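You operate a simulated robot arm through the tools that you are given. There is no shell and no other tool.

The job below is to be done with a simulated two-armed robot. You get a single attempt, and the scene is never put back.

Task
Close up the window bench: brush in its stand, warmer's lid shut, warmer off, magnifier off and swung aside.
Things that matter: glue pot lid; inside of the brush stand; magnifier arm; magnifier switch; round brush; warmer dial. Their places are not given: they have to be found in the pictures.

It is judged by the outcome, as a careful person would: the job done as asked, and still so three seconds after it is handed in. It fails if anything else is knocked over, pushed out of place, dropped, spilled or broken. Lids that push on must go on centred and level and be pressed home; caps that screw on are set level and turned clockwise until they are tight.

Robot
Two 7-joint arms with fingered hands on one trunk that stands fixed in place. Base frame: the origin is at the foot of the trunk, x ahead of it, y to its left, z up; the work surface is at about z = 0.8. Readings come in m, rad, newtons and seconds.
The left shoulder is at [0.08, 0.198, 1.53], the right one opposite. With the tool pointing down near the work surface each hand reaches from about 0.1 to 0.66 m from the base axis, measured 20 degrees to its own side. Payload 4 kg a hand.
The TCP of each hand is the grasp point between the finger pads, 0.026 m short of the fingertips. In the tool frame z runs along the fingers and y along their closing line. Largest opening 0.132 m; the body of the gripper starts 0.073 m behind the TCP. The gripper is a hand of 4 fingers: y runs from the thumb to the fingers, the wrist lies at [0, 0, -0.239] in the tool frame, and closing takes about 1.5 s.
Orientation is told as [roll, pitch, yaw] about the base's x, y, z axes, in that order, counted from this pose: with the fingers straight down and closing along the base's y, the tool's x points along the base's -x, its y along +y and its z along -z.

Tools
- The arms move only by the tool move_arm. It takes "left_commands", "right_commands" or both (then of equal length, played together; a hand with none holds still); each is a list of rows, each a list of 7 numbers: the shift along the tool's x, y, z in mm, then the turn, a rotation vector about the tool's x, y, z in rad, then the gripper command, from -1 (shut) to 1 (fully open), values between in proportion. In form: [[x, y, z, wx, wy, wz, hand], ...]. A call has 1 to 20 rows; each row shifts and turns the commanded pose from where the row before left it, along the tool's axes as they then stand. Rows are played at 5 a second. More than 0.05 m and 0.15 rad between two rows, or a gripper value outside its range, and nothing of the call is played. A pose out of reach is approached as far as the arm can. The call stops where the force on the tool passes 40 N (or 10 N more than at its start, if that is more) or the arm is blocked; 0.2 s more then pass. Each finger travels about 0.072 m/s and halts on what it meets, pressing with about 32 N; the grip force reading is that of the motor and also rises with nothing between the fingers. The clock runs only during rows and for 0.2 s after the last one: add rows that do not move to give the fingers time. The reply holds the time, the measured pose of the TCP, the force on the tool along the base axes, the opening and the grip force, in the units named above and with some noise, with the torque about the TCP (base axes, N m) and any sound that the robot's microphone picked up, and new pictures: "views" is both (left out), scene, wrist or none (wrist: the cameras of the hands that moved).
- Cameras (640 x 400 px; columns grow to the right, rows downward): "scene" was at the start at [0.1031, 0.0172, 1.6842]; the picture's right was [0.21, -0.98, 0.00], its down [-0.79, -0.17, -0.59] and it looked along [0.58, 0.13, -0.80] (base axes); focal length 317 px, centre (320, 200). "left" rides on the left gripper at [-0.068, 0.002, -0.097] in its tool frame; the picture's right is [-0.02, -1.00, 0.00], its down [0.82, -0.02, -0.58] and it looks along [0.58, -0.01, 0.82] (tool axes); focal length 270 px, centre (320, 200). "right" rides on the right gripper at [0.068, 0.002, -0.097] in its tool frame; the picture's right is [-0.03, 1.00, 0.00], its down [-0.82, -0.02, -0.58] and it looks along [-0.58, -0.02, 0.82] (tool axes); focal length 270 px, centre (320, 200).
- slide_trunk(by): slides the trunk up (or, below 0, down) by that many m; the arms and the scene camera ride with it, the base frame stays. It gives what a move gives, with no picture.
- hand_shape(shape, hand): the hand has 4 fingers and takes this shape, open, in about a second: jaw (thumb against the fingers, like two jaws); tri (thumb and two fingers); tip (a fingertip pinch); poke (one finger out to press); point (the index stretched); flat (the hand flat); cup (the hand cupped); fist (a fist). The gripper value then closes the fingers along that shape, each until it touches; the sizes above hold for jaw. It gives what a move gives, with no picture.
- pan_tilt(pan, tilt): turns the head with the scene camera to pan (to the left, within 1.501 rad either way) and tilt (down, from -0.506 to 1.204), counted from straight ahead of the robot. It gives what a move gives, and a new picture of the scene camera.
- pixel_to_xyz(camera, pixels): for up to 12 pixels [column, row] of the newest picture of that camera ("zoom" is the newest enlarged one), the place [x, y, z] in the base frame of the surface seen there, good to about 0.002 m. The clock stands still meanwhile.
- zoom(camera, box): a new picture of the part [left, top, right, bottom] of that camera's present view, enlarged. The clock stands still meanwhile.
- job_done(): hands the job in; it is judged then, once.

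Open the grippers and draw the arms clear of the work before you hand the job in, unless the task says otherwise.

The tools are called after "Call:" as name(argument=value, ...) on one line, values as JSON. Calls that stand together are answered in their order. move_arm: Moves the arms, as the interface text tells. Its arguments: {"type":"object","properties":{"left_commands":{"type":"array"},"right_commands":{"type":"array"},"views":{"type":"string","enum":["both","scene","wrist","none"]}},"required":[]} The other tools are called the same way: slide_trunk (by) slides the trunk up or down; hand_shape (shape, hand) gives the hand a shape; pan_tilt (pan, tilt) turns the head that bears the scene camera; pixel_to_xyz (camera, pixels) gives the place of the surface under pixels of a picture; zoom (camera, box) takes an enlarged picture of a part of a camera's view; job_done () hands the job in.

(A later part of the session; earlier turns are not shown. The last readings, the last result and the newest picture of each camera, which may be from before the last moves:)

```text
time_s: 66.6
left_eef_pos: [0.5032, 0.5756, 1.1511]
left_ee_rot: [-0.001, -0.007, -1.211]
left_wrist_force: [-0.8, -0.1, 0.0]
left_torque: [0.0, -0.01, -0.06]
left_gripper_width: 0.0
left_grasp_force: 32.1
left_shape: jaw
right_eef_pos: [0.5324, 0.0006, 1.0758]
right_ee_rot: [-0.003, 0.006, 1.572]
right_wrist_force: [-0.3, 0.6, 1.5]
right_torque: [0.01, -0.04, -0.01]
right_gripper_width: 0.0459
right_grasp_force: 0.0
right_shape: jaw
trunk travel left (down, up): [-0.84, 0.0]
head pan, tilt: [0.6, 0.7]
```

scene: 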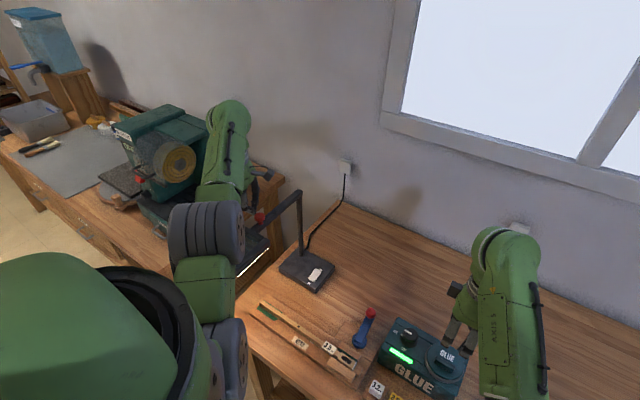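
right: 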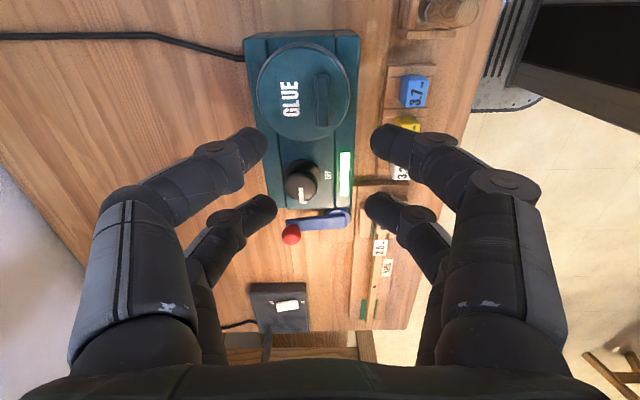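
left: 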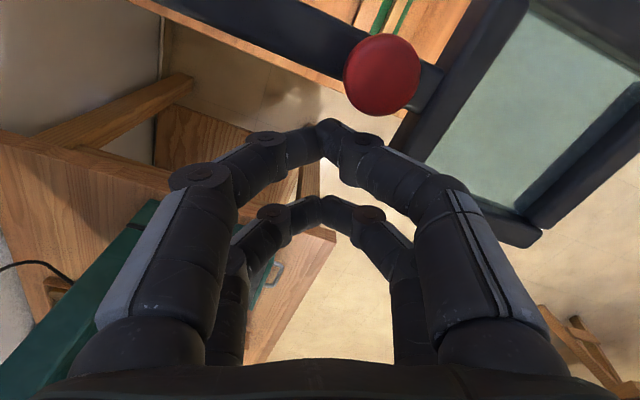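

The knob has slipped out of the fingers and now lies at (382,75) of the left picture, so the arm likely met a stop. I hold still a moment and look at the state.

Call:
move_arm(left_commands=[[0, 0, 0, 0, 0, 0, -1], [0, 0, 0, 0, 0, 0, -1]])

Call:
pixel_to_xyz(camera="left", pixels=[[382, 75], [365, 75], [400, 75], [382, 60], [382, 92], [435, 75], [330, 60], [520, 225], [630, 130], [500, 150], [230, 20], [425, 120]])

Call:
zoom(camera="scene", box=[190, 160, 350, 300])

```text
time_s: 67.2
left_eef_pos: [0.5082, 0.5696, 1.1518]
left_ee_rot: [-0.001, -0.002, -1.214]
left_wrist_force: [-1.0, -0.2, 0.1]
left_torque: [-0.06, -0.01, -0.02]
left_gripper_width: 0.0
left_grasp_force: 32.2
left_shape: jaw
right_eef_pos: [0.5369, -0.0037, 1.0732]
right_ee_rot: [0.0, 0.002, 1.572]
right_wrist_force: [-0.1, 0.7, -1.3]
right_torque: [-0.04, -0.01, 0.0]
right_gripper_width: 0.0461
right_grasp_force: 0.0
right_shape: jaw
trunk travel left (down, up): [-0.84, 0.0]
head pan, tilt: [0.6, 0.7]
```

scene: 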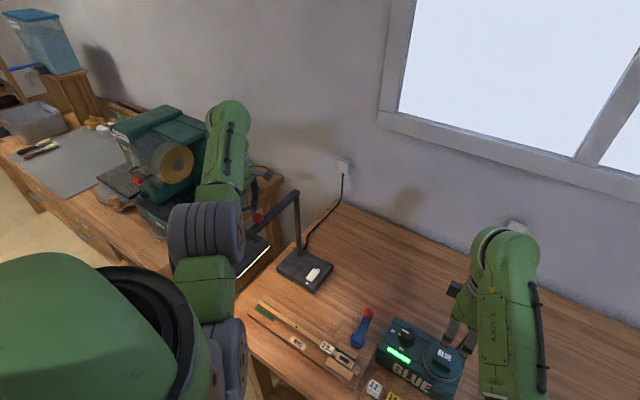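
left: 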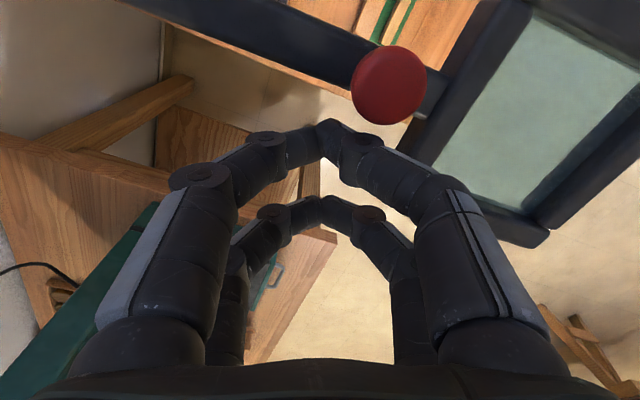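

```text
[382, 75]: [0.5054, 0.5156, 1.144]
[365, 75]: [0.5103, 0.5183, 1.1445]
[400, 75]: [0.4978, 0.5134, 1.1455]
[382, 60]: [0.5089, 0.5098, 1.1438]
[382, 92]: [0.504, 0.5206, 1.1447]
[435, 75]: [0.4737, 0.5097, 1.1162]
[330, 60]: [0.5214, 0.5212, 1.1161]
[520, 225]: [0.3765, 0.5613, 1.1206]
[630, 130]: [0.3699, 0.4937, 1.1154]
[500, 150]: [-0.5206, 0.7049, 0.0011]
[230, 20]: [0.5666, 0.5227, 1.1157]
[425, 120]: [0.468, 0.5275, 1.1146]
```

```text
2.86 times, centred on (270, 230) of scene
```

zoom: 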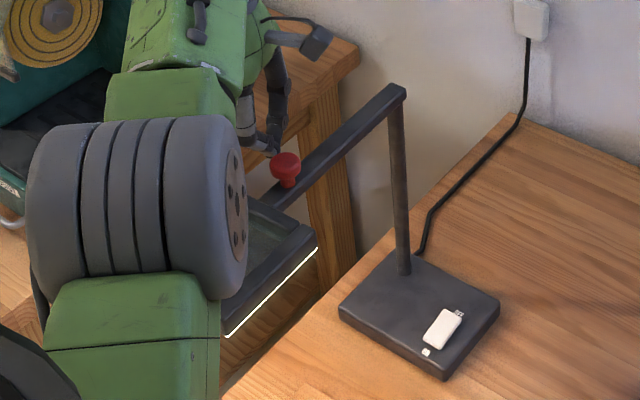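

The knob rests at about (0.5045, 0.5155): the arm has swung some 54° and seems to have met its stop. I check that the base has not shifted.

Call:
zoom(camera="scene", box=[260, 180, 360, 300])

Call:
pixel_to_xyz(camera="scene", pixels=[[312, 276], [313, 270], [310, 280], [302, 250], [331, 266], [317, 290], [280, 268], [298, 195], [270, 215], [255, 230], [301, 225], [300, 240]])

```text
3.33 times, centred on (310, 240) of scene
```

zoom: 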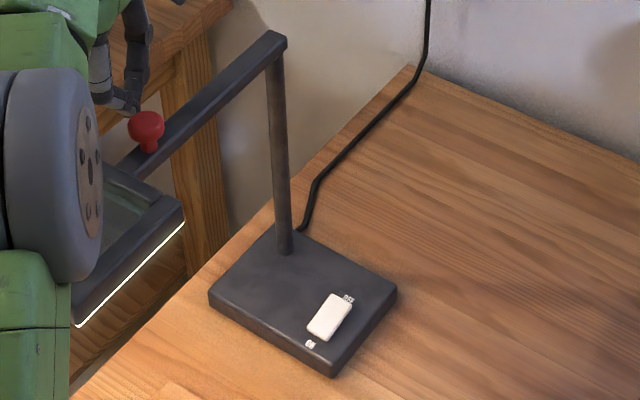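

```text
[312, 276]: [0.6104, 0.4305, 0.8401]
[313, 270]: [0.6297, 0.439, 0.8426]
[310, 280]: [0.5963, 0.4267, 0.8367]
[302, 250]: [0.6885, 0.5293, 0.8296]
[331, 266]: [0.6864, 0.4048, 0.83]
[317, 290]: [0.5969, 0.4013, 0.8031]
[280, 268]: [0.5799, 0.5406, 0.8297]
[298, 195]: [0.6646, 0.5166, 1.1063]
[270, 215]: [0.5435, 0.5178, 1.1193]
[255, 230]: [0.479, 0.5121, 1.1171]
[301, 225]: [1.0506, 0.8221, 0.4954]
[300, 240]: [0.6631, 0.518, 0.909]
```

The base stands where it was. To learn whether the arm is really at its stop, I take the closed left hand up, around to the -y side of the knob and down again for a gentle push toward +y.

Call:
move_arm(left_commands=[[0, 0, -30, 0, 0, 0, -1], [0, 0, -30, 0, 0, 0, -1], [0, 0, 0, 0, 0, 0.119, -1], [0, 0, 0, 0, 0, 0.119, -1], [0, 0, 0, 0, 0, 0.119, -1], [-38, -1.2, 0, 0, 0, 0, -1], [-38, -1.2, 0, 0, 0, 0, -1], [-38, -1.2, 0, 0, 0, 0, -1], [0, 0, 30, 0, 0, 0, -1], [0, 0, 28, 0, 0, 0, -1], [0, 0, 0, 0, 0, 0, -1]])

```text
time_s: 69.6
left_eef_pos: [0.5052, 0.4519, 1.1534]
left_ee_rot: [0.0, -0.001, -1.573]
left_wrist_force: [0.2, -0.3, -0.2]
left_torque: [-0.01, 0.01, 0.0]
left_gripper_width: 0.0
left_grasp_force: 32.3
left_shape: jaw
right_eef_pos: [0.5364, -0.0066, 1.0737]
right_ee_rot: [0.0, 0.0, 1.569]
right_wrist_force: [0.1, -0.7, 0.5]
right_torque: [0.02, 0.0, -0.01]
right_gripper_width: 0.0461
right_grasp_force: 0.1
right_shape: jaw
trunk travel left (down, up): [-0.84, 0.0]
head pan, tilt: [0.6, 0.7]
```

scene: 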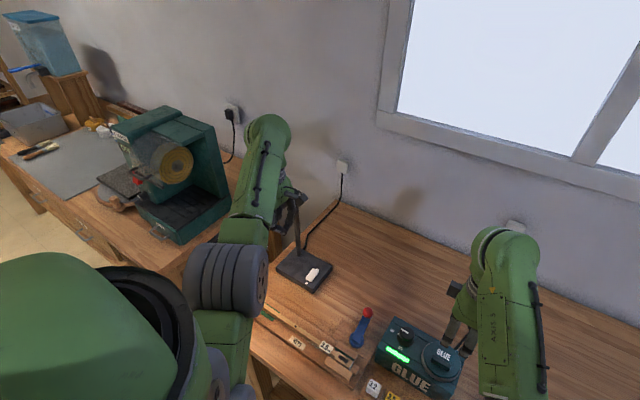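
left: 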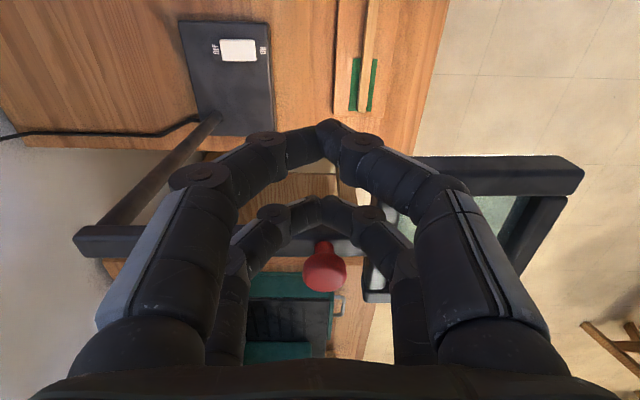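

The knob is just beyond the far fingers, at (325,268). I advance toward it in small steps, watching the y force.

Call:
move_arm(left_commands=[[8, 0, 0, 0, 0, 0, -1], [8, 0, 0, 0, 0, 0, -1], [4, 0, 0, 0, 0, 0, -1], [3, 0, 0, 0, 0, 0, -1], [0, 0, 0, 0, 0, 0, -1]], views="wrist")

Call:
pixel_to_xyz(camera="left", pixels=[[325, 268], [325, 250], [325, 280], [100, 240], [200, 130]])

```text
time_s: 70.8
left_eef_pos: [0.5059, 0.4747, 1.1537]
left_ee_rot: [0.001, 0.0, -1.573]
left_wrist_force: [-0.9, -0.2, 0.0]
left_torque: [0.03, -0.01, 0.01]
left_gripper_width: 0.0001
left_grasp_force: 32.2
left_shape: jaw
right_eef_pos: [0.5374, -0.0056, 1.0746]
right_ee_rot: [-0.001, -0.002, 1.568]
right_wrist_force: [-0.3, 0.1, 1.1]
right_torque: [0.0, 0.01, -0.01]
right_gripper_width: 0.0457
right_grasp_force: 0.2
right_shape: jaw
trunk travel left (down, up): [-0.84, 0.0]
head pan, tilt: [0.6, 0.7]
```

left: 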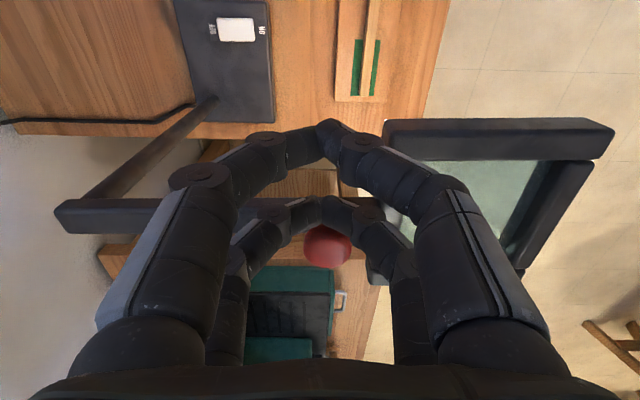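

```text
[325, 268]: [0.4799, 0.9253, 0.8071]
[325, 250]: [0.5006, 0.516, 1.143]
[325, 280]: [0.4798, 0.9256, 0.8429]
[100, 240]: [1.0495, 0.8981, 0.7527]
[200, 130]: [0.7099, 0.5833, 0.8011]
```

Still almost no force. I push on in 3 mm steps.

Call:
move_arm(left_commands=[[3, 0, 0, 0, 0, 0, -1], [3, 0, 0, 0, 0, 0, -1], [3, 0, 0, 0, 0, 0, -1], [0, 0, 0, 0, 0, 0, -1]], views="wrist")

Call:
pixel_to_xyz(camera="left", pixels=[[325, 240], [325, 235], [325, 250], [280, 215], [430, 130], [330, 230]])

```text
time_s: 71.8
left_eef_pos: [0.5045, 0.4848, 1.1544]
left_ee_rot: [0.0, -0.001, -1.573]
left_wrist_force: [-0.5, -0.5, 0.2]
left_torque: [0.01, -0.03, -0.01]
left_gripper_width: 0.0
left_grasp_force: 32.5
left_shape: jaw
right_eef_pos: [0.5377, -0.0071, 1.0742]
right_ee_rot: [0.001, 0.0, 1.57]
right_wrist_force: [-0.5, -0.4, -0.1]
right_torque: [0.0, 0.02, -0.02]
right_gripper_width: 0.046
right_grasp_force: 0.0
right_shape: jaw
trunk travel left (down, up): [-0.84, 0.0]
head pan, tilt: [0.6, 0.7]
```

left: 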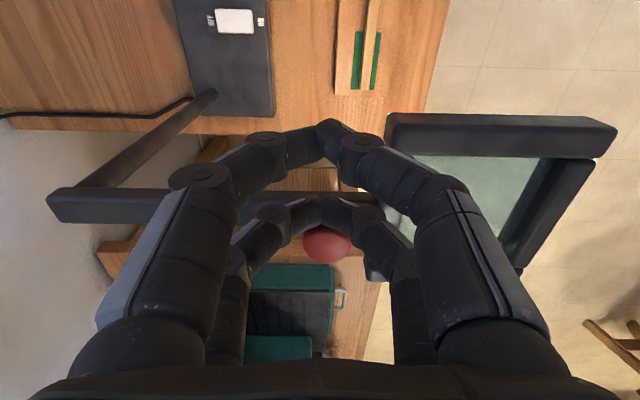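

```text
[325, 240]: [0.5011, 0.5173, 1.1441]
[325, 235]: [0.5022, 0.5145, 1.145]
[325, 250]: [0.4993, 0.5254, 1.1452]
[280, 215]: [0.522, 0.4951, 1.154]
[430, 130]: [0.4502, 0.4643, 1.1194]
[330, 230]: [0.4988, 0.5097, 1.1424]
```

Force is still only half a newton. I push 10 mm further in small steps.

Call:
move_arm(left_commands=[[3, 0, 0, 0, 0, 0, -1], [3, 0, 0, 0, 0, 0, -1], [2, 0, 0, 0, 0, 0, -1], [2, 0, 0, 0, 0, 0, -1], [0, 0, 0, 0, 0, 0, -1]], views="wrist")

Call:
pixel_to_xyz(camera="left", pixels=[[325, 240], [325, 232], [325, 250], [430, 130], [620, 130], [80, 205]])

```text
time_s: 73.0
left_eef_pos: [0.5062, 0.4891, 1.1553]
left_ee_rot: [0.0, 0.003, -1.572]
left_wrist_force: [-0.5, -23.6, -3.7]
left_torque: [-0.51, -0.06, 0.12]
left_gripper_width: 0.0
left_grasp_force: 32.2
left_shape: jaw
right_eef_pos: [0.5353, -0.0105, 1.0736]
right_ee_rot: [0.0, -0.005, 1.571]
right_wrist_force: [-0.3, -0.1, -0.6]
right_torque: [-0.01, 0.0, -0.04]
right_gripper_width: 0.0459
right_grasp_force: 0.1
right_shape: jaw
trunk travel left (down, up): [-0.84, 0.0]
head pan, tilt: [0.6, 0.7]
```

left: 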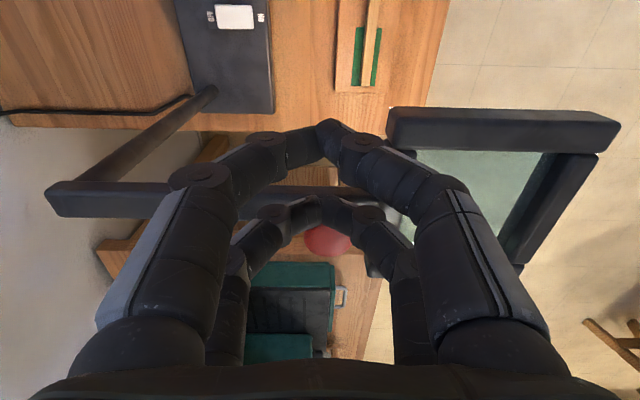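

```text
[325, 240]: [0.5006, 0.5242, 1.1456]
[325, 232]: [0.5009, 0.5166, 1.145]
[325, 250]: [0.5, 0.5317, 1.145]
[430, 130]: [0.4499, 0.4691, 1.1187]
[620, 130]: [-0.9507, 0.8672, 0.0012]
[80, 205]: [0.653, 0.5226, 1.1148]
```

The arm is firmly stopped here (Fy -23.6 N) with the beam pointing along -x: its clockwise end stop. I back off and measure the bench edges and the beam's rest direction.

Call:
move_arm(left_commands=[[-10, 0, 0, 0, 0, 0, -1], [-15, 0, -20, 0, 0, 0, -1], [-10, 0, -40, 0, 0, 0, -1], [0, 0, 0, 0, 0, 0, -1]])

Call:
zoom(camera="left", box=[40, 0, 640, 330])

```text
time_s: 74.0
left_eef_pos: [0.5063, 0.4593, 1.2127]
left_ee_rot: [0.0, 0.0, -1.572]
left_wrist_force: [-0.9, -0.1, 0.6]
left_torque: [-0.03, -0.03, 0.02]
left_gripper_width: 0.0003
left_grasp_force: 31.7
left_shape: jaw
right_eef_pos: [0.5372, -0.0072, 1.0743]
right_ee_rot: [-0.001, 0.002, 1.569]
right_wrist_force: [-0.3, 0.5, -0.7]
right_torque: [0.04, 0.01, 0.0]
right_gripper_width: 0.046
right_grasp_force: 0.0
right_shape: jaw
trunk travel left (down, up): [-0.84, 0.0]
head pan, tilt: [0.6, 0.7]
```

scene: 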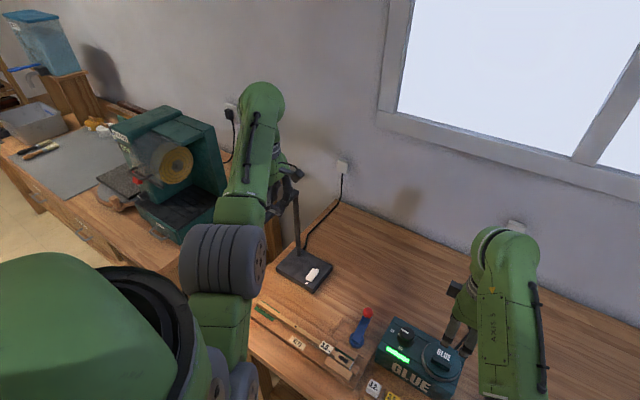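
left: 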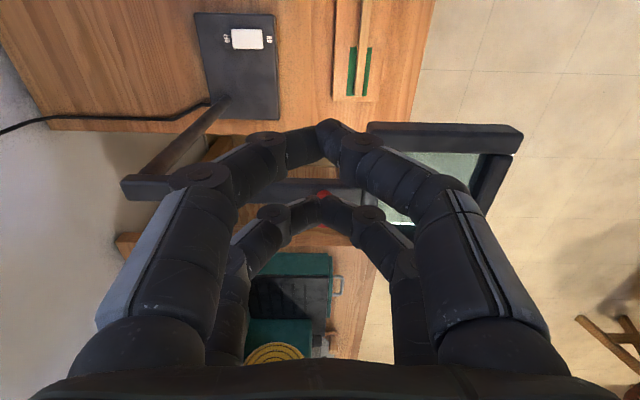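

```text
1.07 times, centred on (340, 165) of left (not enlarged: the box is as wide or as high as the picture)
```

zoom: 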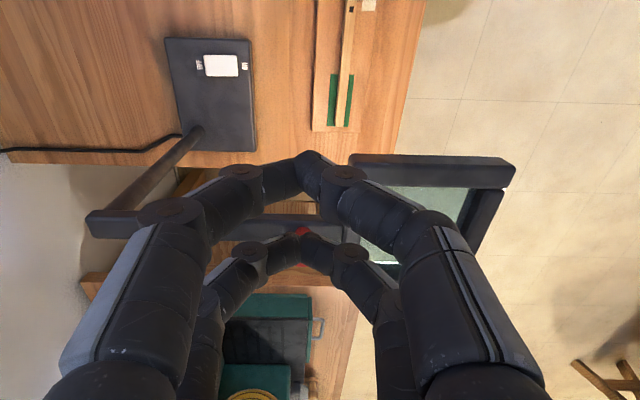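

I measure the frame's side bar (parallel to the beam), the knob, and the bench's front and left edges.

Call:
pixel_to_xyz(camera="left", pixels=[[378, 130], [450, 132], [510, 135], [130, 182], [340, 188], [323, 196], [422, 60], [408, 110], [60, 120], [300, 128], [220, 190], [490, 185]])

```text
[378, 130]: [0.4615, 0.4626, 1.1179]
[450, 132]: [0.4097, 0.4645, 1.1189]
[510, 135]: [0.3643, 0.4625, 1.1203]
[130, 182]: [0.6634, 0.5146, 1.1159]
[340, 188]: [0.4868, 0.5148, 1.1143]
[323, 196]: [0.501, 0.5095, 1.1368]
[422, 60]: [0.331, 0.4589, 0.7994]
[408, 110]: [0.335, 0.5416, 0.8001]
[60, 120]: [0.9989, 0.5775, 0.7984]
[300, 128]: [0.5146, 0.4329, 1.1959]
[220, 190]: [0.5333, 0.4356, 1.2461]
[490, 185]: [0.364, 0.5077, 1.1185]
```

The frame's side bar is parallel to x, so the arm rests exactly at its stop, pointing straight toward the robot. To learn the whole range before deciding that this is the "aside" end, I grip the knob again and probe the other direction.

Call:
move_arm(left_commands=[[0, 0, 0, 0, 0, 0, 0], [20, -1, 0, 0, 0, 0, 0], [20, -1, 0, 0, 0, 0, 0], [19, 0, 0, 0, 0, 0, 0], [0, 0, 0, 0, 0, 0, 0]], views="wrist")

Call:
pixel_to_xyz(camera="left", pixels=[[320, 150], [320, 140], [320, 160], [310, 150], [330, 150], [320, 130]])

```text
time_s: 75.2
left_eef_pos: [0.5038, 0.5178, 1.2141]
left_ee_rot: [-0.001, 0.001, -1.574]
left_wrist_force: [0.1, -0.3, 0.2]
left_torque: [0.01, -0.02, -0.01]
left_gripper_width: 0.0654
left_grasp_force: 0.1
left_shape: jaw
right_eef_pos: [0.5364, -0.0082, 1.0743]
right_ee_rot: [0.0, 0.0, 1.569]
right_wrist_force: [-0.3, -1.2, 0.7]
right_torque: [0.0, -0.02, 0.02]
right_gripper_width: 0.0461
right_grasp_force: 0.1
right_shape: jaw
trunk travel left (down, up): [-0.84, 0.0]
head pan, tilt: [0.6, 0.7]
```

left: 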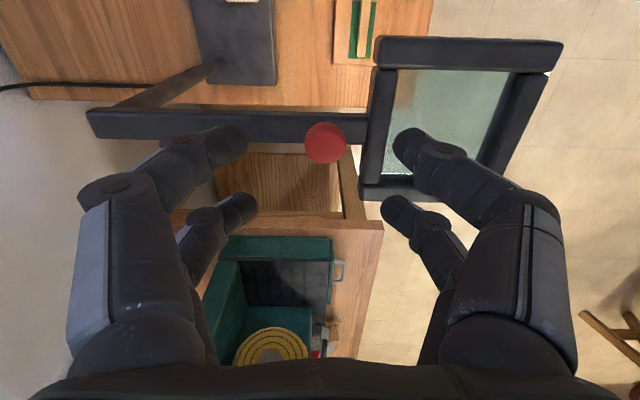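

```text
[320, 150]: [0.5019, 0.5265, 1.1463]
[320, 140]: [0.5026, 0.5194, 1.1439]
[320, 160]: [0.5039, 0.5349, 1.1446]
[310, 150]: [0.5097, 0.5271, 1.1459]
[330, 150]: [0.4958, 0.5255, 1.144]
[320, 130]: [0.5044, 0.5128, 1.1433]
```

The knob is at (0.500, 0.521). I lower over it, close, and swing back counter-clockwise in steps, reading forces.

Call:
move_arm(left_commands=[[3, -3.5, 20, 0, 0, 0, 0], [0, 0, 25, 0, 0, 0, 0], [0, 0, 17, 0, 0, 0, 0], [0, 0, 0, 0, 0, 0, -0.4], [0, 0, 0, 0, 0, 0, -0.8], [0, 0, 0, 0, 0, 0, -1], [0, 0, 0, 0, 0, 0, -1], [0, 0, 0, 0, 0, 0, -1], [-21.3, 1.44, 0, 0, 0, -0.135, -1], [-21.3, 1.44, 0, 0, 0, -0.135, -1], [-21.3, 1.44, 0, 0, 0, -0.135, -1], [0, 0, 0, 0, 0, 0, -1]])

```text
time_s: 77.8
left_eef_pos: [0.514, 0.4597, 1.1505]
left_ee_rot: [-0.002, -0.002, -1.165]
left_wrist_force: [-1.3, -1.1, -7.7]
left_torque: [0.01, 0.04, -0.02]
left_gripper_width: 0.0
left_grasp_force: 31.6
left_shape: jaw
right_eef_pos: [0.5369, -0.0068, 1.0737]
right_ee_rot: [0.0, 0.0, 1.57]
right_wrist_force: [0.3, 0.3, 0.0]
right_torque: [-0.03, -0.01, 0.03]
right_gripper_width: 0.0459
right_grasp_force: 0.0
right_shape: jaw
trunk travel left (down, up): [-0.84, 0.0]
head pan, tilt: [0.6, 0.7]
```

scene: 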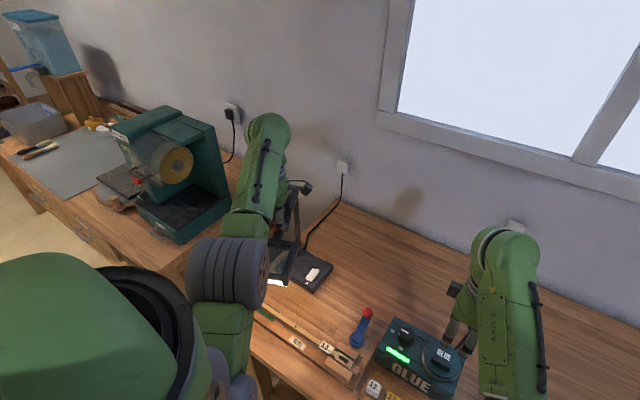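
left: 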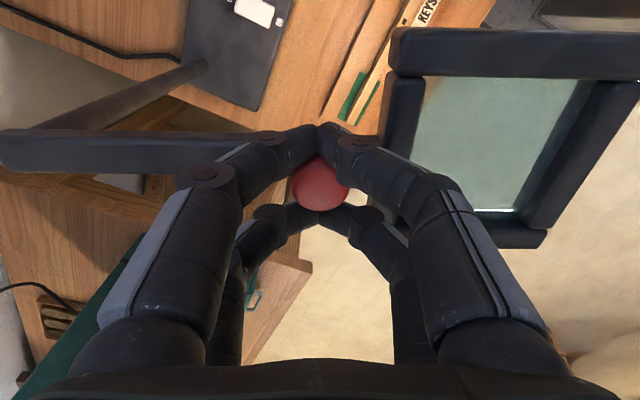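

The arm follows freely back. Four more steps bring it to about where it started.

Call:
move_arm(left_commands=[[0, 0, 1, 0, 0, 0, -1], [-21.3, 1.44, 0, 0, 0, -0.135, -1], [-21.3, 1.44, 0, 0, 0, -0.135, -1], [-21.3, 1.44, 0, 0, 0, -0.135, -1], [-21.3, 1.44, 0, 0, 0, -0.135, -1], [0, 0, 0, 0, 0, 0, -1]], views="wrist")

```text
time_s: 79.2
left_eef_pos: [0.5672, 0.3927, 1.1517]
left_ee_rot: [0.0, 0.001, -0.627]
left_wrist_force: [0.6, -0.9, -4.1]
left_torque: [-0.01, -0.02, -0.07]
left_gripper_width: 0.0
left_grasp_force: 31.9
left_shape: jaw
right_eef_pos: [0.5365, -0.0066, 1.074]
right_ee_rot: [0.0, -0.001, 1.568]
right_wrist_force: [0.7, -0.3, 1.0]
right_torque: [0.03, 0.0, 0.01]
right_gripper_width: 0.046
right_grasp_force: 0.1
right_shape: jaw
trunk travel left (down, up): [-0.84, 0.0]
head pan, tilt: [0.6, 0.7]
```

left: 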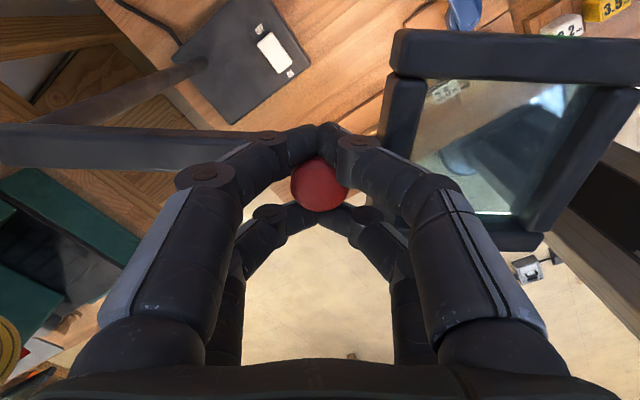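

Back near the start angle with no resistance. I probe one and then a second step beyond it.

Call:
move_arm(left_commands=[[-10.7, 0.36, 0, 0, 0, -0.0675, -1], [-10.7, 0.36, 0, 0, 0, -0.0675, -1], [-10.7, 0.36, 0, 0, 0, -0.0675, -1], [0, 0, 0, 0, 0, 0, -1]], views="wrist")

```text
time_s: 80.2
left_eef_pos: [0.5935, 0.3758, 1.1518]
left_ee_rot: [0.0, 0.002, -0.425]
left_wrist_force: [-0.7, -2.1, -5.4]
left_torque: [-0.06, 0.05, -0.09]
left_gripper_width: 0.0
left_grasp_force: 31.7
left_shape: jaw
right_eef_pos: [0.5372, -0.0072, 1.0735]
right_ee_rot: [0.001, 0.002, 1.568]
right_wrist_force: [0.5, 0.1, -0.3]
right_torque: [0.02, -0.02, 0.02]
right_gripper_width: 0.0463
right_grasp_force: 0.1
right_shape: jaw
trunk travel left (down, up): [-0.84, 0.0]
head pan, tilt: [0.6, 0.7]
```

left: 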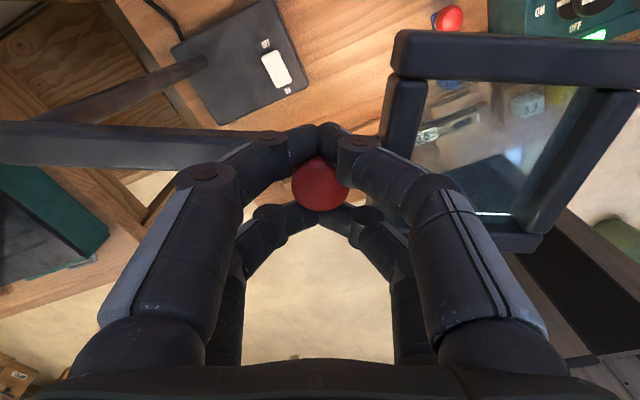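

The arm goes past its start angle (now about 246°) without a stop. I go on toward 270° and beyond in small steps.

Call:
move_arm(left_commands=[[-21.3, 1.44, 0, 0, 0, -0.135, -1], [-21.3, 1.44, 0, 0, 0, -0.135, -1], [-10.7, 0.36, 0, 0, 0, -0.0675, -1], [0, 0, 0, 0, 0, 0, -1]], views="both")

```text
time_s: 80.6
left_eef_pos: [0.5973, 0.3778, 1.1496]
left_ee_rot: [0.0, 0.026, -0.32]
left_wrist_force: [-24.3, -3.3, 9.4]
left_torque: [-0.07, 0.45, -0.04]
left_gripper_width: 0.0
left_grasp_force: 31.5
left_shape: jaw
right_eef_pos: [0.531, -0.0049, 1.0768]
right_ee_rot: [-0.005, 0.001, 1.569]
right_wrist_force: [-0.4, -0.8, 0.2]
right_torque: [0.0, -0.04, 0.02]
right_gripper_width: 0.0459
right_grasp_force: 0.0
right_shape: jaw
trunk travel left (down, up): [-0.84, 0.0]
head pan, tilt: [0.6, 0.7]
stopped in row 2 (left hand): the force on the tool passed its limit at 45 N (the readings are from after the stop); the commanded pose is now the measured one
```

scene: 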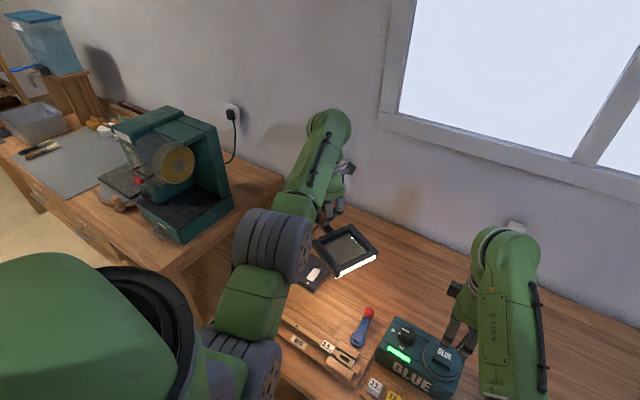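
left: 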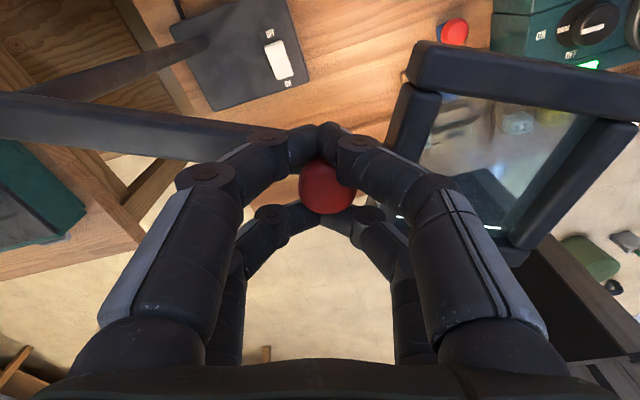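

A firm stop lies here at about 247°, only ~10° past the start. So the range runs from the work side to the -x end, and the earlier clockwise end is the "aside" position. I swing the arm back there.

Call:
move_arm(left_commands=[[6, 0, 0, 0, 0, 0.09, -1], [21.3, 1.44, 0, 0, 0, 0.135, -1], [21.3, 1.44, 0, 0, 0, 0.135, -1], [21.3, 1.44, 0, 0, 0, 0.135, -1], [21.3, 1.44, 0, 0, 0, 0.135, -1], [0, 0, 0, 0, 0, 0, -1]], views="both")

```text
time_s: 82.0
left_eef_pos: [0.5326, 0.4305, 1.1504]
left_ee_rot: [-0.013, 0.019, -0.95]
left_wrist_force: [3.6, 2.8, -0.7]
left_torque: [0.02, -0.07, 0.02]
left_gripper_width: 0.0
left_grasp_force: 31.4
left_shape: jaw
right_eef_pos: [0.5378, -0.0073, 1.0736]
right_ee_rot: [0.001, 0.001, 1.569]
right_wrist_force: [1.0, -0.6, 0.3]
right_torque: [0.0, 0.0, -0.01]
right_gripper_width: 0.046
right_grasp_force: 0.1
right_shape: jaw
trunk travel left (down, up): [-0.84, 0.0]
head pan, tilt: [0.6, 0.7]
```

scene: 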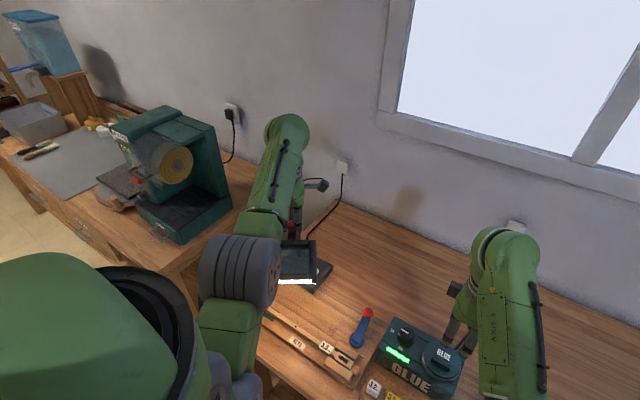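
left: 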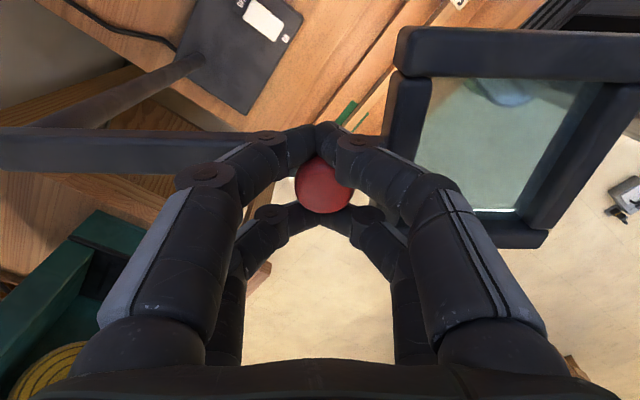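

Now at about 215°, well aligned. I finish the swing: four full steps, then small ones to the stop.

Call:
move_arm(left_commands=[[21.3, 1.44, 0, 0, 0, 0.135, -1], [21.3, 1.44, 0, 0, 0, 0.135, -1], [21.3, 1.44, 0, 0, 0, 0.135, -1], [21.3, 1.44, 0, 0, 0, 0.135, -1], [6, 0, 0, 0, 0, 0.03, -1], [0, 0, 0, 0, 0, 0, -1]], views="wrist")

```text
time_s: 83.4
left_eef_pos: [0.5015, 0.5147, 1.1495]
left_ee_rot: [-0.022, 0.009, -1.518]
left_wrist_force: [2.3, 0.9, -5.6]
left_torque: [0.07, -0.05, 0.03]
left_gripper_width: 0.0
left_grasp_force: 31.6
left_shape: jaw
right_eef_pos: [0.5375, -0.0059, 1.0734]
right_ee_rot: [0.002, 0.0, 1.571]
right_wrist_force: [0.2, 0.0, -0.6]
right_torque: [0.0, 0.0, 0.0]
right_gripper_width: 0.0459
right_grasp_force: 0.1
right_shape: jaw
trunk travel left (down, up): [-0.84, 0.0]
head pan, tilt: [0.6, 0.7]
```

left: 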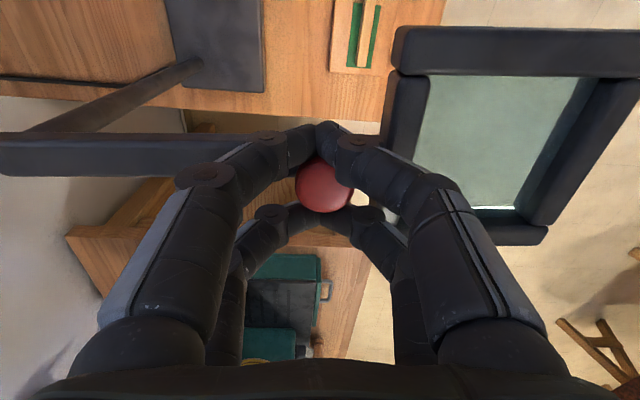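

Almost at the stop (y 0.515). I push +y in 2 mm steps until it firms up.

Call:
move_arm(left_commands=[[3, 0, 0, 0, 0, 0, -1], [3, 0, 0, 0, 0, 0, -1], [2, 0, 0, 0, 0, 0, -1], [0, 0, 0, 0, 0, 0, -1]], views="none")

```text
time_s: 84.4
left_eef_pos: [0.5025, 0.5233, 1.1495]
left_ee_rot: [-0.021, 0.008, -1.518]
left_wrist_force: [1.2, 0.0, -6.8]
left_torque: [0.02, -0.05, -0.04]
left_gripper_width: 0.0004
left_grasp_force: 32.0
left_shape: jaw
right_eef_pos: [0.5372, -0.0063, 1.0732]
right_ee_rot: [0.003, 0.001, 1.569]
right_wrist_force: [0.3, 0.1, 0.0]
right_torque: [0.03, 0.01, 0.02]
right_gripper_width: 0.0457
right_grasp_force: 0.2
right_shape: jaw
trunk travel left (down, up): [-0.84, 0.0]
head pan, tilt: [0.6, 0.7]
```

Still no resistance, so I keep pushing gently in 2 mm steps.

Call:
move_arm(left_commands=[[2, 0, 0, 0, 0, 0, -1], [2, 0, 0, 0, 0, 0, -1], [2, 0, 0, 0, 0, 0, -1], [0, 0, 0, 0, 0, 0, -1]], views="wrist")

```text
time_s: 85.4
left_eef_pos: [0.503, 0.527, 1.1513]
left_ee_rot: [-0.021, 0.01, -1.516]
left_wrist_force: [0.4, -14.7, -10.2]
left_torque: [-0.12, 0.0, -0.01]
left_gripper_width: 0.0
left_grasp_force: 32.1
left_shape: jaw
right_eef_pos: [0.5382, -0.009, 1.0744]
right_ee_rot: [0.002, -0.004, 1.568]
right_wrist_force: [0.5, 0.1, -0.4]
right_torque: [-0.03, 0.02, 0.01]
right_gripper_width: 0.0461
right_grasp_force: 0.1
right_shape: jaw
trunk travel left (down, up): [-0.84, 0.0]
head pan, tilt: [0.6, 0.7]
```

left: 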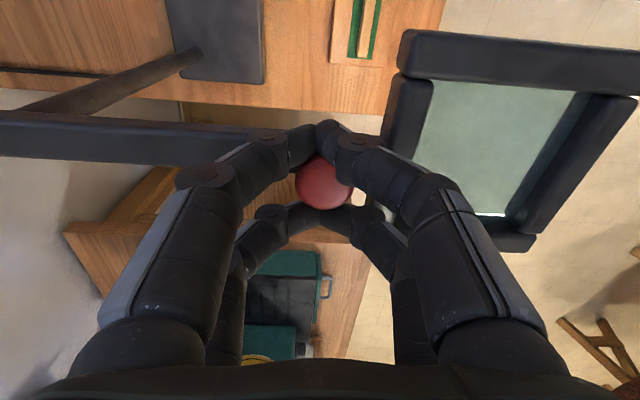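

The stop is met again (Fy -14.7 N). I relieve the push by 3 mm, open, and rise clear of the knob.

Call:
move_arm(left_commands=[[-2.5, 0, 1, 0, 0, 0, -1], [0, 0, 0, 0, 0, 0, -0.5], [0, 0, 0, 0, 0, 0, 0], [0, 0, 0, 0, 0, 0, 0], [0, 0, -20, 0, 0, 0, 0], [0, 0, -40, 0, 0, 0, 0], [0, 0, -40, 0, 0, 0, 0], [0, 0, 0, 0, 0, 0, 0]])

Call:
pixel_to_xyz(camera="left", pixels=[[322, 115], [322, 105], [322, 125], [150, 95], [400, 35], [520, 35]])

```text
time_s: 87.2
left_eef_pos: [0.5035, 0.5266, 1.2504]
left_ee_rot: [-0.02, 0.009, -1.518]
left_wrist_force: [-0.1, -0.2, -0.6]
left_torque: [-0.01, -0.03, 0.02]
left_gripper_width: 0.0657
left_grasp_force: 0.1
left_shape: jaw
right_eef_pos: [0.5349, -0.007, 1.0745]
right_ee_rot: [0.0, 0.001, 1.568]
right_wrist_force: [-0.4, 0.6, -0.2]
right_torque: [-0.02, -0.03, 0.01]
right_gripper_width: 0.0458
right_grasp_force: 0.1
right_shape: jaw
trunk travel left (down, up): [-0.84, 0.0]
head pan, tilt: [0.6, 0.7]
```

scene: 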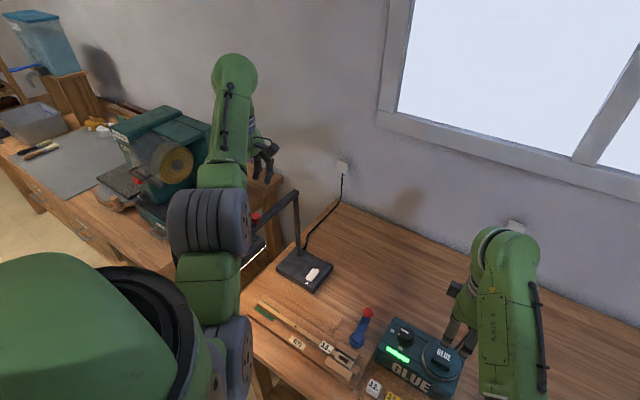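
left: 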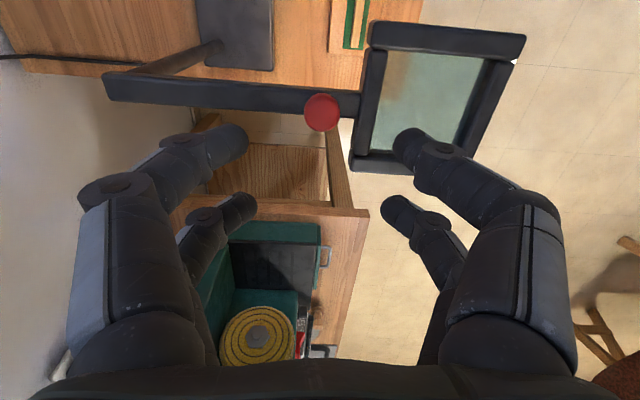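

```text
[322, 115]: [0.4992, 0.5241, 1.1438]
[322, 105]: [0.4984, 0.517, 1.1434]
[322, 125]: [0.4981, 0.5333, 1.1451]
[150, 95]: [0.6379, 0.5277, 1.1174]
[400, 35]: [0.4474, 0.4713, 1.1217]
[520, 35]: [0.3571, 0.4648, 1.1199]
```

The magnifier rests at its side stop. Next the switch: I give the left hand the poke shape and take it to above the switch, staying high.

Call:
hand_shape(hand="left", shape="poke")

Call:
move_arm(left_commands=[[-32, 36, 0, 0, 0, 0, -1], [-32, 36, 0, 0, 0, 0, -1], [-32, 36, 0, 0, 0, 0, -1], [0, 0, 0, 0, 0, 0, -1]])

```text
time_s: 88.1
left_eef_pos: [0.5038, 0.5259, 1.2513]
left_ee_rot: [-0.022, 0.008, -1.516]
left_wrist_force: [0.0, -0.1, -0.1]
left_torque: [0.01, -0.01, -0.03]
left_gripper_width: 0.0
left_grasp_force: 0.0
left_shape: poke
right_eef_pos: [0.5366, -0.0066, 1.0734]
right_ee_rot: [0.0, 0.0, 1.569]
right_wrist_force: [0.5, 0.7, 0.1]
right_torque: [0.0, 0.0, -0.01]
right_gripper_width: 0.0463
right_grasp_force: 0.0
right_shape: jaw
trunk travel left (down, up): [-0.84, 0.0]
head pan, tilt: [0.6, 0.7]
```

```text
time_s: 89.1
left_eef_pos: [0.6173, 0.4368, 1.2468]
left_ee_rot: [-0.019, 0.007, -1.515]
left_wrist_force: [0.5, -0.4, 0.2]
left_torque: [-0.03, -0.01, 0.0]
left_gripper_width: 0.0002
left_grasp_force: 0.0
left_shape: poke
right_eef_pos: [0.5369, -0.0052, 1.0741]
right_ee_rot: [0.0, -0.001, 1.57]
right_wrist_force: [1.1, -0.3, -0.6]
right_torque: [0.0, 0.01, 0.02]
right_gripper_width: 0.0461
right_grasp_force: 0.1
right_shape: jaw
trunk travel left (down, up): [-0.84, 0.0]
head pan, tilt: [0.6, 0.7]
```

scene: 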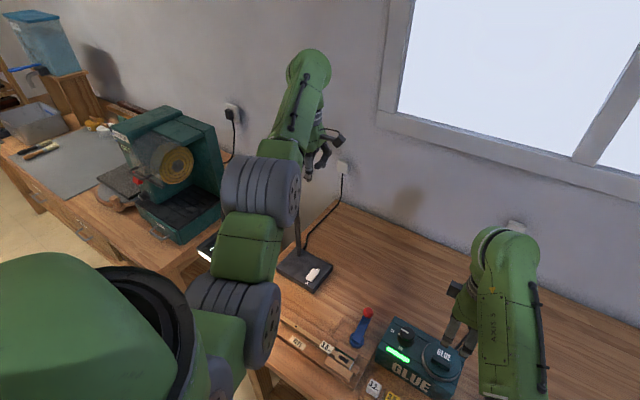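
left: 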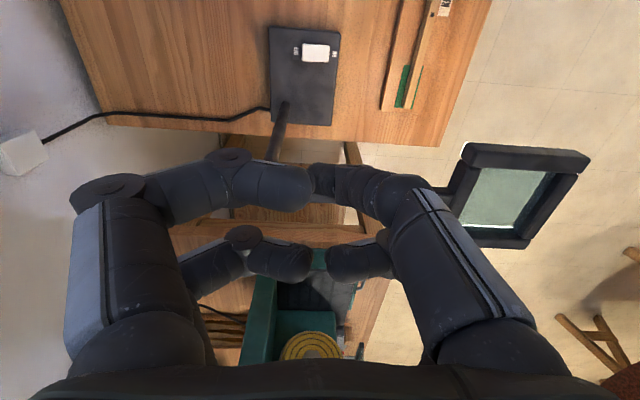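

The left hand is above the switch. Before sliding the trunk down I raise the right hand so it keeps clear of the warmer.

Call:
move_arm(right_commands=[[0, 0, -45, 0, 0, 0, -0.3], [0, 0, -45, 0, 0, 0, -0.3], [0, 0, -45, 0, 0, 0, -0.3], [0, 0, -45, 0, 0, 0, -0.3], [0, 0, -40, 0, 0, 0, -0.3], [0, 0, 0, 0, 0, 0, -0.3]], views="scene")

Call:
slide_trunk(by=-0.1)

Call:
pan_tilt(pan=0.6, tilt=0.7)

```text
time_s: 90.5
left_eef_pos: [0.6166, 0.4355, 1.2483]
left_ee_rot: [-0.021, 0.009, -1.518]
left_wrist_force: [0.0, 0.3, 0.9]
left_torque: [-0.02, 0.0, 0.0]
left_gripper_width: 0.0
left_grasp_force: 0.1
left_shape: poke
right_eef_pos: [0.5509, -0.0014, 1.2688]
right_ee_rot: [-0.005, -0.003, 1.569]
right_wrist_force: [-0.4, -0.6, -0.2]
right_torque: [0.02, 0.0, 0.01]
right_gripper_width: 0.0459
right_grasp_force: 0.0
right_shape: jaw
right hand out of reach, approached as far as the arm can: row 5
trunk travel left (down, up): [-0.84, 0.0]
head pan, tilt: [0.6, 0.7]
```

scene: 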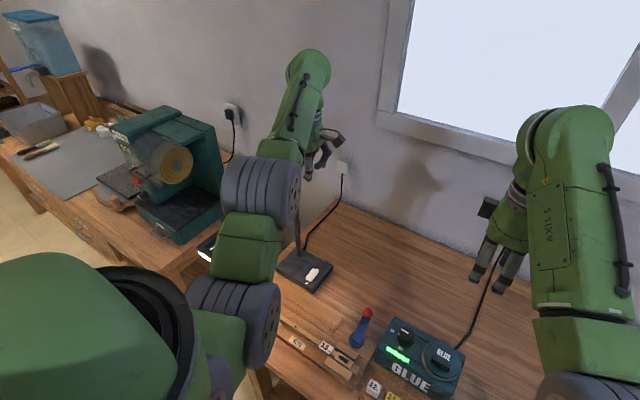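

```text
time_s: 91.8
left_eef_pos: [0.6161, 0.4359, 1.1498]
left_ee_rot: [-0.02, 0.01, -1.515]
left_wrist_force: [0.2, 0.1, 0.6]
left_torque: [0.01, 0.0, 0.0]
left_gripper_width: 0.0
left_grasp_force: 0.0
left_shape: poke
right_eef_pos: [0.5529, -0.0017, 1.1692]
right_ee_rot: [-0.006, -0.003, 1.568]
right_wrist_force: [-1.0, 0.9, -0.4]
right_torque: [0.01, 0.01, -0.01]
right_gripper_width: 0.0458
right_grasp_force: 0.0
right_shape: jaw
trunk travel left (down, up): [-0.74, 0.1]
head pan, tilt: [0.6, 0.7]
```

```text
time_s: 92.4
left_eef_pos: [0.6168, 0.4354, 1.1478]
left_ee_rot: [-0.022, 0.008, -1.516]
left_wrist_force: [-0.2, -0.7, -0.3]
left_torque: [0.01, 0.02, 0.02]
left_gripper_width: 0.0
left_grasp_force: 0.1
left_shape: poke
right_eef_pos: [0.5509, -0.0012, 1.169]
right_ee_rot: [-0.006, 0.001, 1.569]
right_wrist_force: [-0.7, 1.2, -0.1]
right_torque: [-0.01, -0.02, 0.02]
right_gripper_width: 0.0459
right_grasp_force: 0.2
right_shape: jaw
trunk travel left (down, up): [-0.74, 0.1]
head pan, tilt: [0.6, 0.7]
```

scene: 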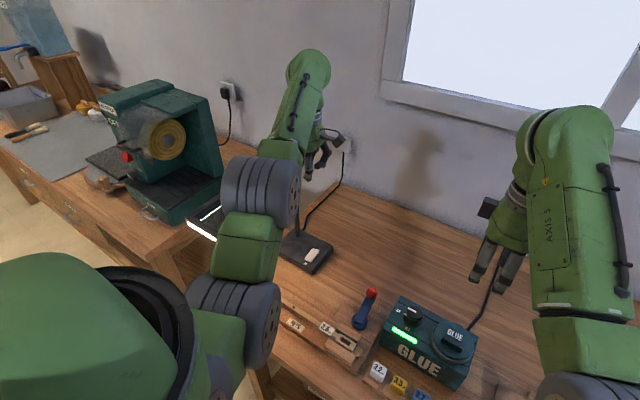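

The trunk is 0.1 m lower. I check how far the left elbow parts at (258,190)–(235,310) are from the lens at (205,218).

Call:
pixel_to_xyz(camera="scene", pixels=[[225, 190], [258, 190], [220, 240], [245, 250], [195, 295], [235, 310], [205, 215], [210, 208], [295, 90], [270, 150], [290, 200], [260, 340]])

```text
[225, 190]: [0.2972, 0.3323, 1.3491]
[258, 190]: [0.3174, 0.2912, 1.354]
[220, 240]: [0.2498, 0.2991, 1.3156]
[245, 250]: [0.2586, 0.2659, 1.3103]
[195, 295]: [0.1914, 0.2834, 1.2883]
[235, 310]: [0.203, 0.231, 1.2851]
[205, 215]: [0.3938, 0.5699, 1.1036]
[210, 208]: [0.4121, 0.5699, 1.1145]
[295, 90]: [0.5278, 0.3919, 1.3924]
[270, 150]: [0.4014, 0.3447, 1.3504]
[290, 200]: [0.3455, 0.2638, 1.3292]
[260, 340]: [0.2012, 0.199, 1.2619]
```

The elbow stays about 8 cm to the -y side of the lens. I lower the trunk another 0.12 m.

Call:
slide_trunk(by=-0.12)

Call:
pan_tilt(pan=0.55, tilt=0.6)

Call:
move_arm(left_commands=[[0, 0, 0, 0, 0, 0, -1]], views="wrist")

```text
time_s: 93.9
left_eef_pos: [0.6164, 0.4353, 1.0274]
left_ee_rot: [-0.02, 0.01, -1.517]
left_wrist_force: [-0.6, 0.5, 0.7]
left_torque: [0.04, 0.01, -0.03]
left_gripper_width: 0.0
left_grasp_force: 0.1
left_shape: poke
right_eef_pos: [0.5524, -0.002, 1.0489]
right_ee_rot: [-0.006, -0.001, 1.568]
right_wrist_force: [-0.8, -0.8, -0.2]
right_torque: [0.02, -0.01, -0.03]
right_gripper_width: 0.0458
right_grasp_force: 0.0
right_shape: jaw
trunk travel left (down, up): [-0.62, 0.22]
head pan, tilt: [0.6, 0.7]
```

```text
time_s: 94.6
left_eef_pos: [0.6171, 0.4355, 1.0275]
left_ee_rot: [-0.02, 0.009, -1.516]
left_wrist_force: [0.1, 0.4, 0.3]
left_torque: [0.02, 0.0, -0.04]
left_gripper_width: 0.0003
left_grasp_force: 0.1
left_shape: poke
right_eef_pos: [0.551, -0.0014, 1.0482]
right_ee_rot: [-0.006, -0.003, 1.57]
right_wrist_force: [-0.3, 0.6, -0.2]
right_torque: [0.0, 0.02, -0.02]
right_gripper_width: 0.0459
right_grasp_force: 0.1
right_shape: jaw
trunk travel left (down, up): [-0.62, 0.22]
head pan, tilt: [0.55, 0.6]
```

scene: 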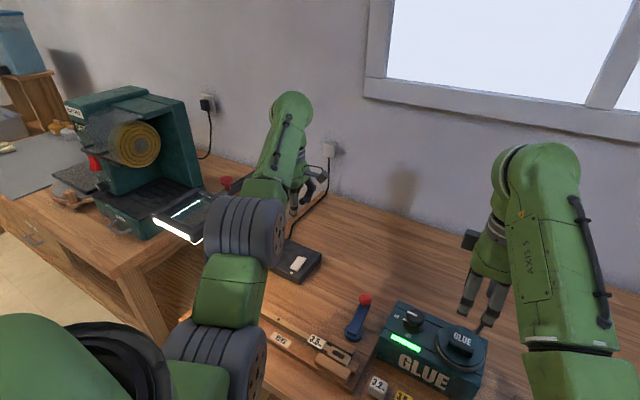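

```text
time_s: 95.0
left_eef_pos: [0.6174, 0.4348, 1.0274]
left_ee_rot: [-0.02, 0.009, -1.515]
left_wrist_force: [0.0, -0.3, -0.3]
left_torque: [-0.01, 0.03, -0.01]
left_gripper_width: 0.0
left_grasp_force: 0.0
left_shape: poke
right_eef_pos: [0.55, -0.0018, 1.048]
right_ee_rot: [-0.003, -0.002, 1.57]
right_wrist_force: [0.3, 0.5, 0.2]
right_torque: [-0.01, -0.01, 0.0]
right_gripper_width: 0.0455
right_grasp_force: 0.1
right_shape: jaw
trunk travel left (down, up): [-0.62, 0.22]
head pan, tilt: [0.55, 0.6]
```

left: 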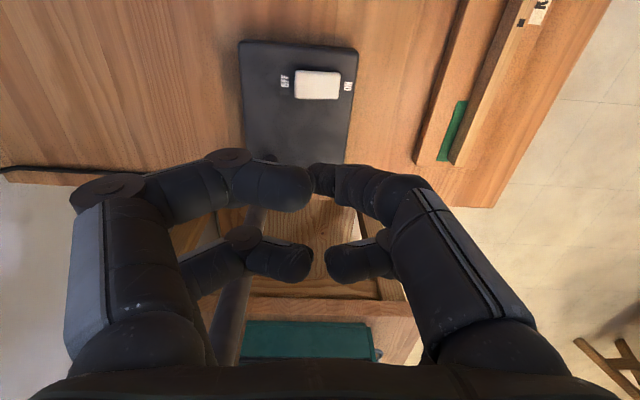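

The rocker is at (317,85), OFF mark at its left end. I measure the poking fingertip near (320,180) and the rocker's ends.

Call:
zoom(camera="left", box=[220, 40, 420, 220])

Call:
pixel_to_xyz(camera="left", pixels=[[317, 85], [298, 84], [336, 86], [317, 74], [317, 96], [322, 168], [322, 180], [316, 175], [316, 185], [335, 175], [322, 190], [300, 190]])

```text
2.22 times, centred on (320, 130) of left
```

zoom: 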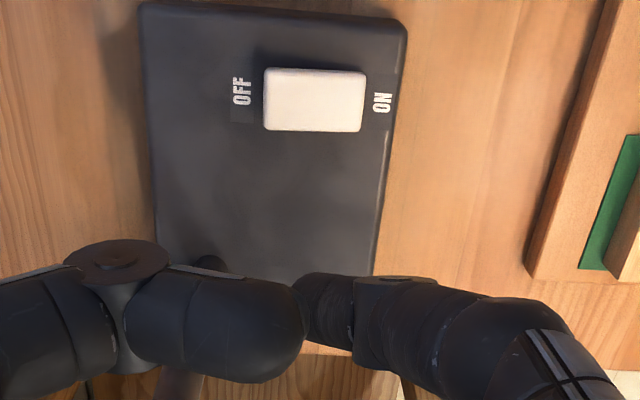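

```text
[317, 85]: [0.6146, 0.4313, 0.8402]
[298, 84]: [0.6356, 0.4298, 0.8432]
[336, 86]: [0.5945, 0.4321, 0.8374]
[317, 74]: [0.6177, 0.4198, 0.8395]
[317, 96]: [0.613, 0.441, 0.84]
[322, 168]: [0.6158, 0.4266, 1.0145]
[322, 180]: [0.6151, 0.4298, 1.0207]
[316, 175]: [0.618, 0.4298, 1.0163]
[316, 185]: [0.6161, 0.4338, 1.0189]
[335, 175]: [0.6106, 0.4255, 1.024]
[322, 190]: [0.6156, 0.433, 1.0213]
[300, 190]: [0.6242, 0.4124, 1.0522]
```

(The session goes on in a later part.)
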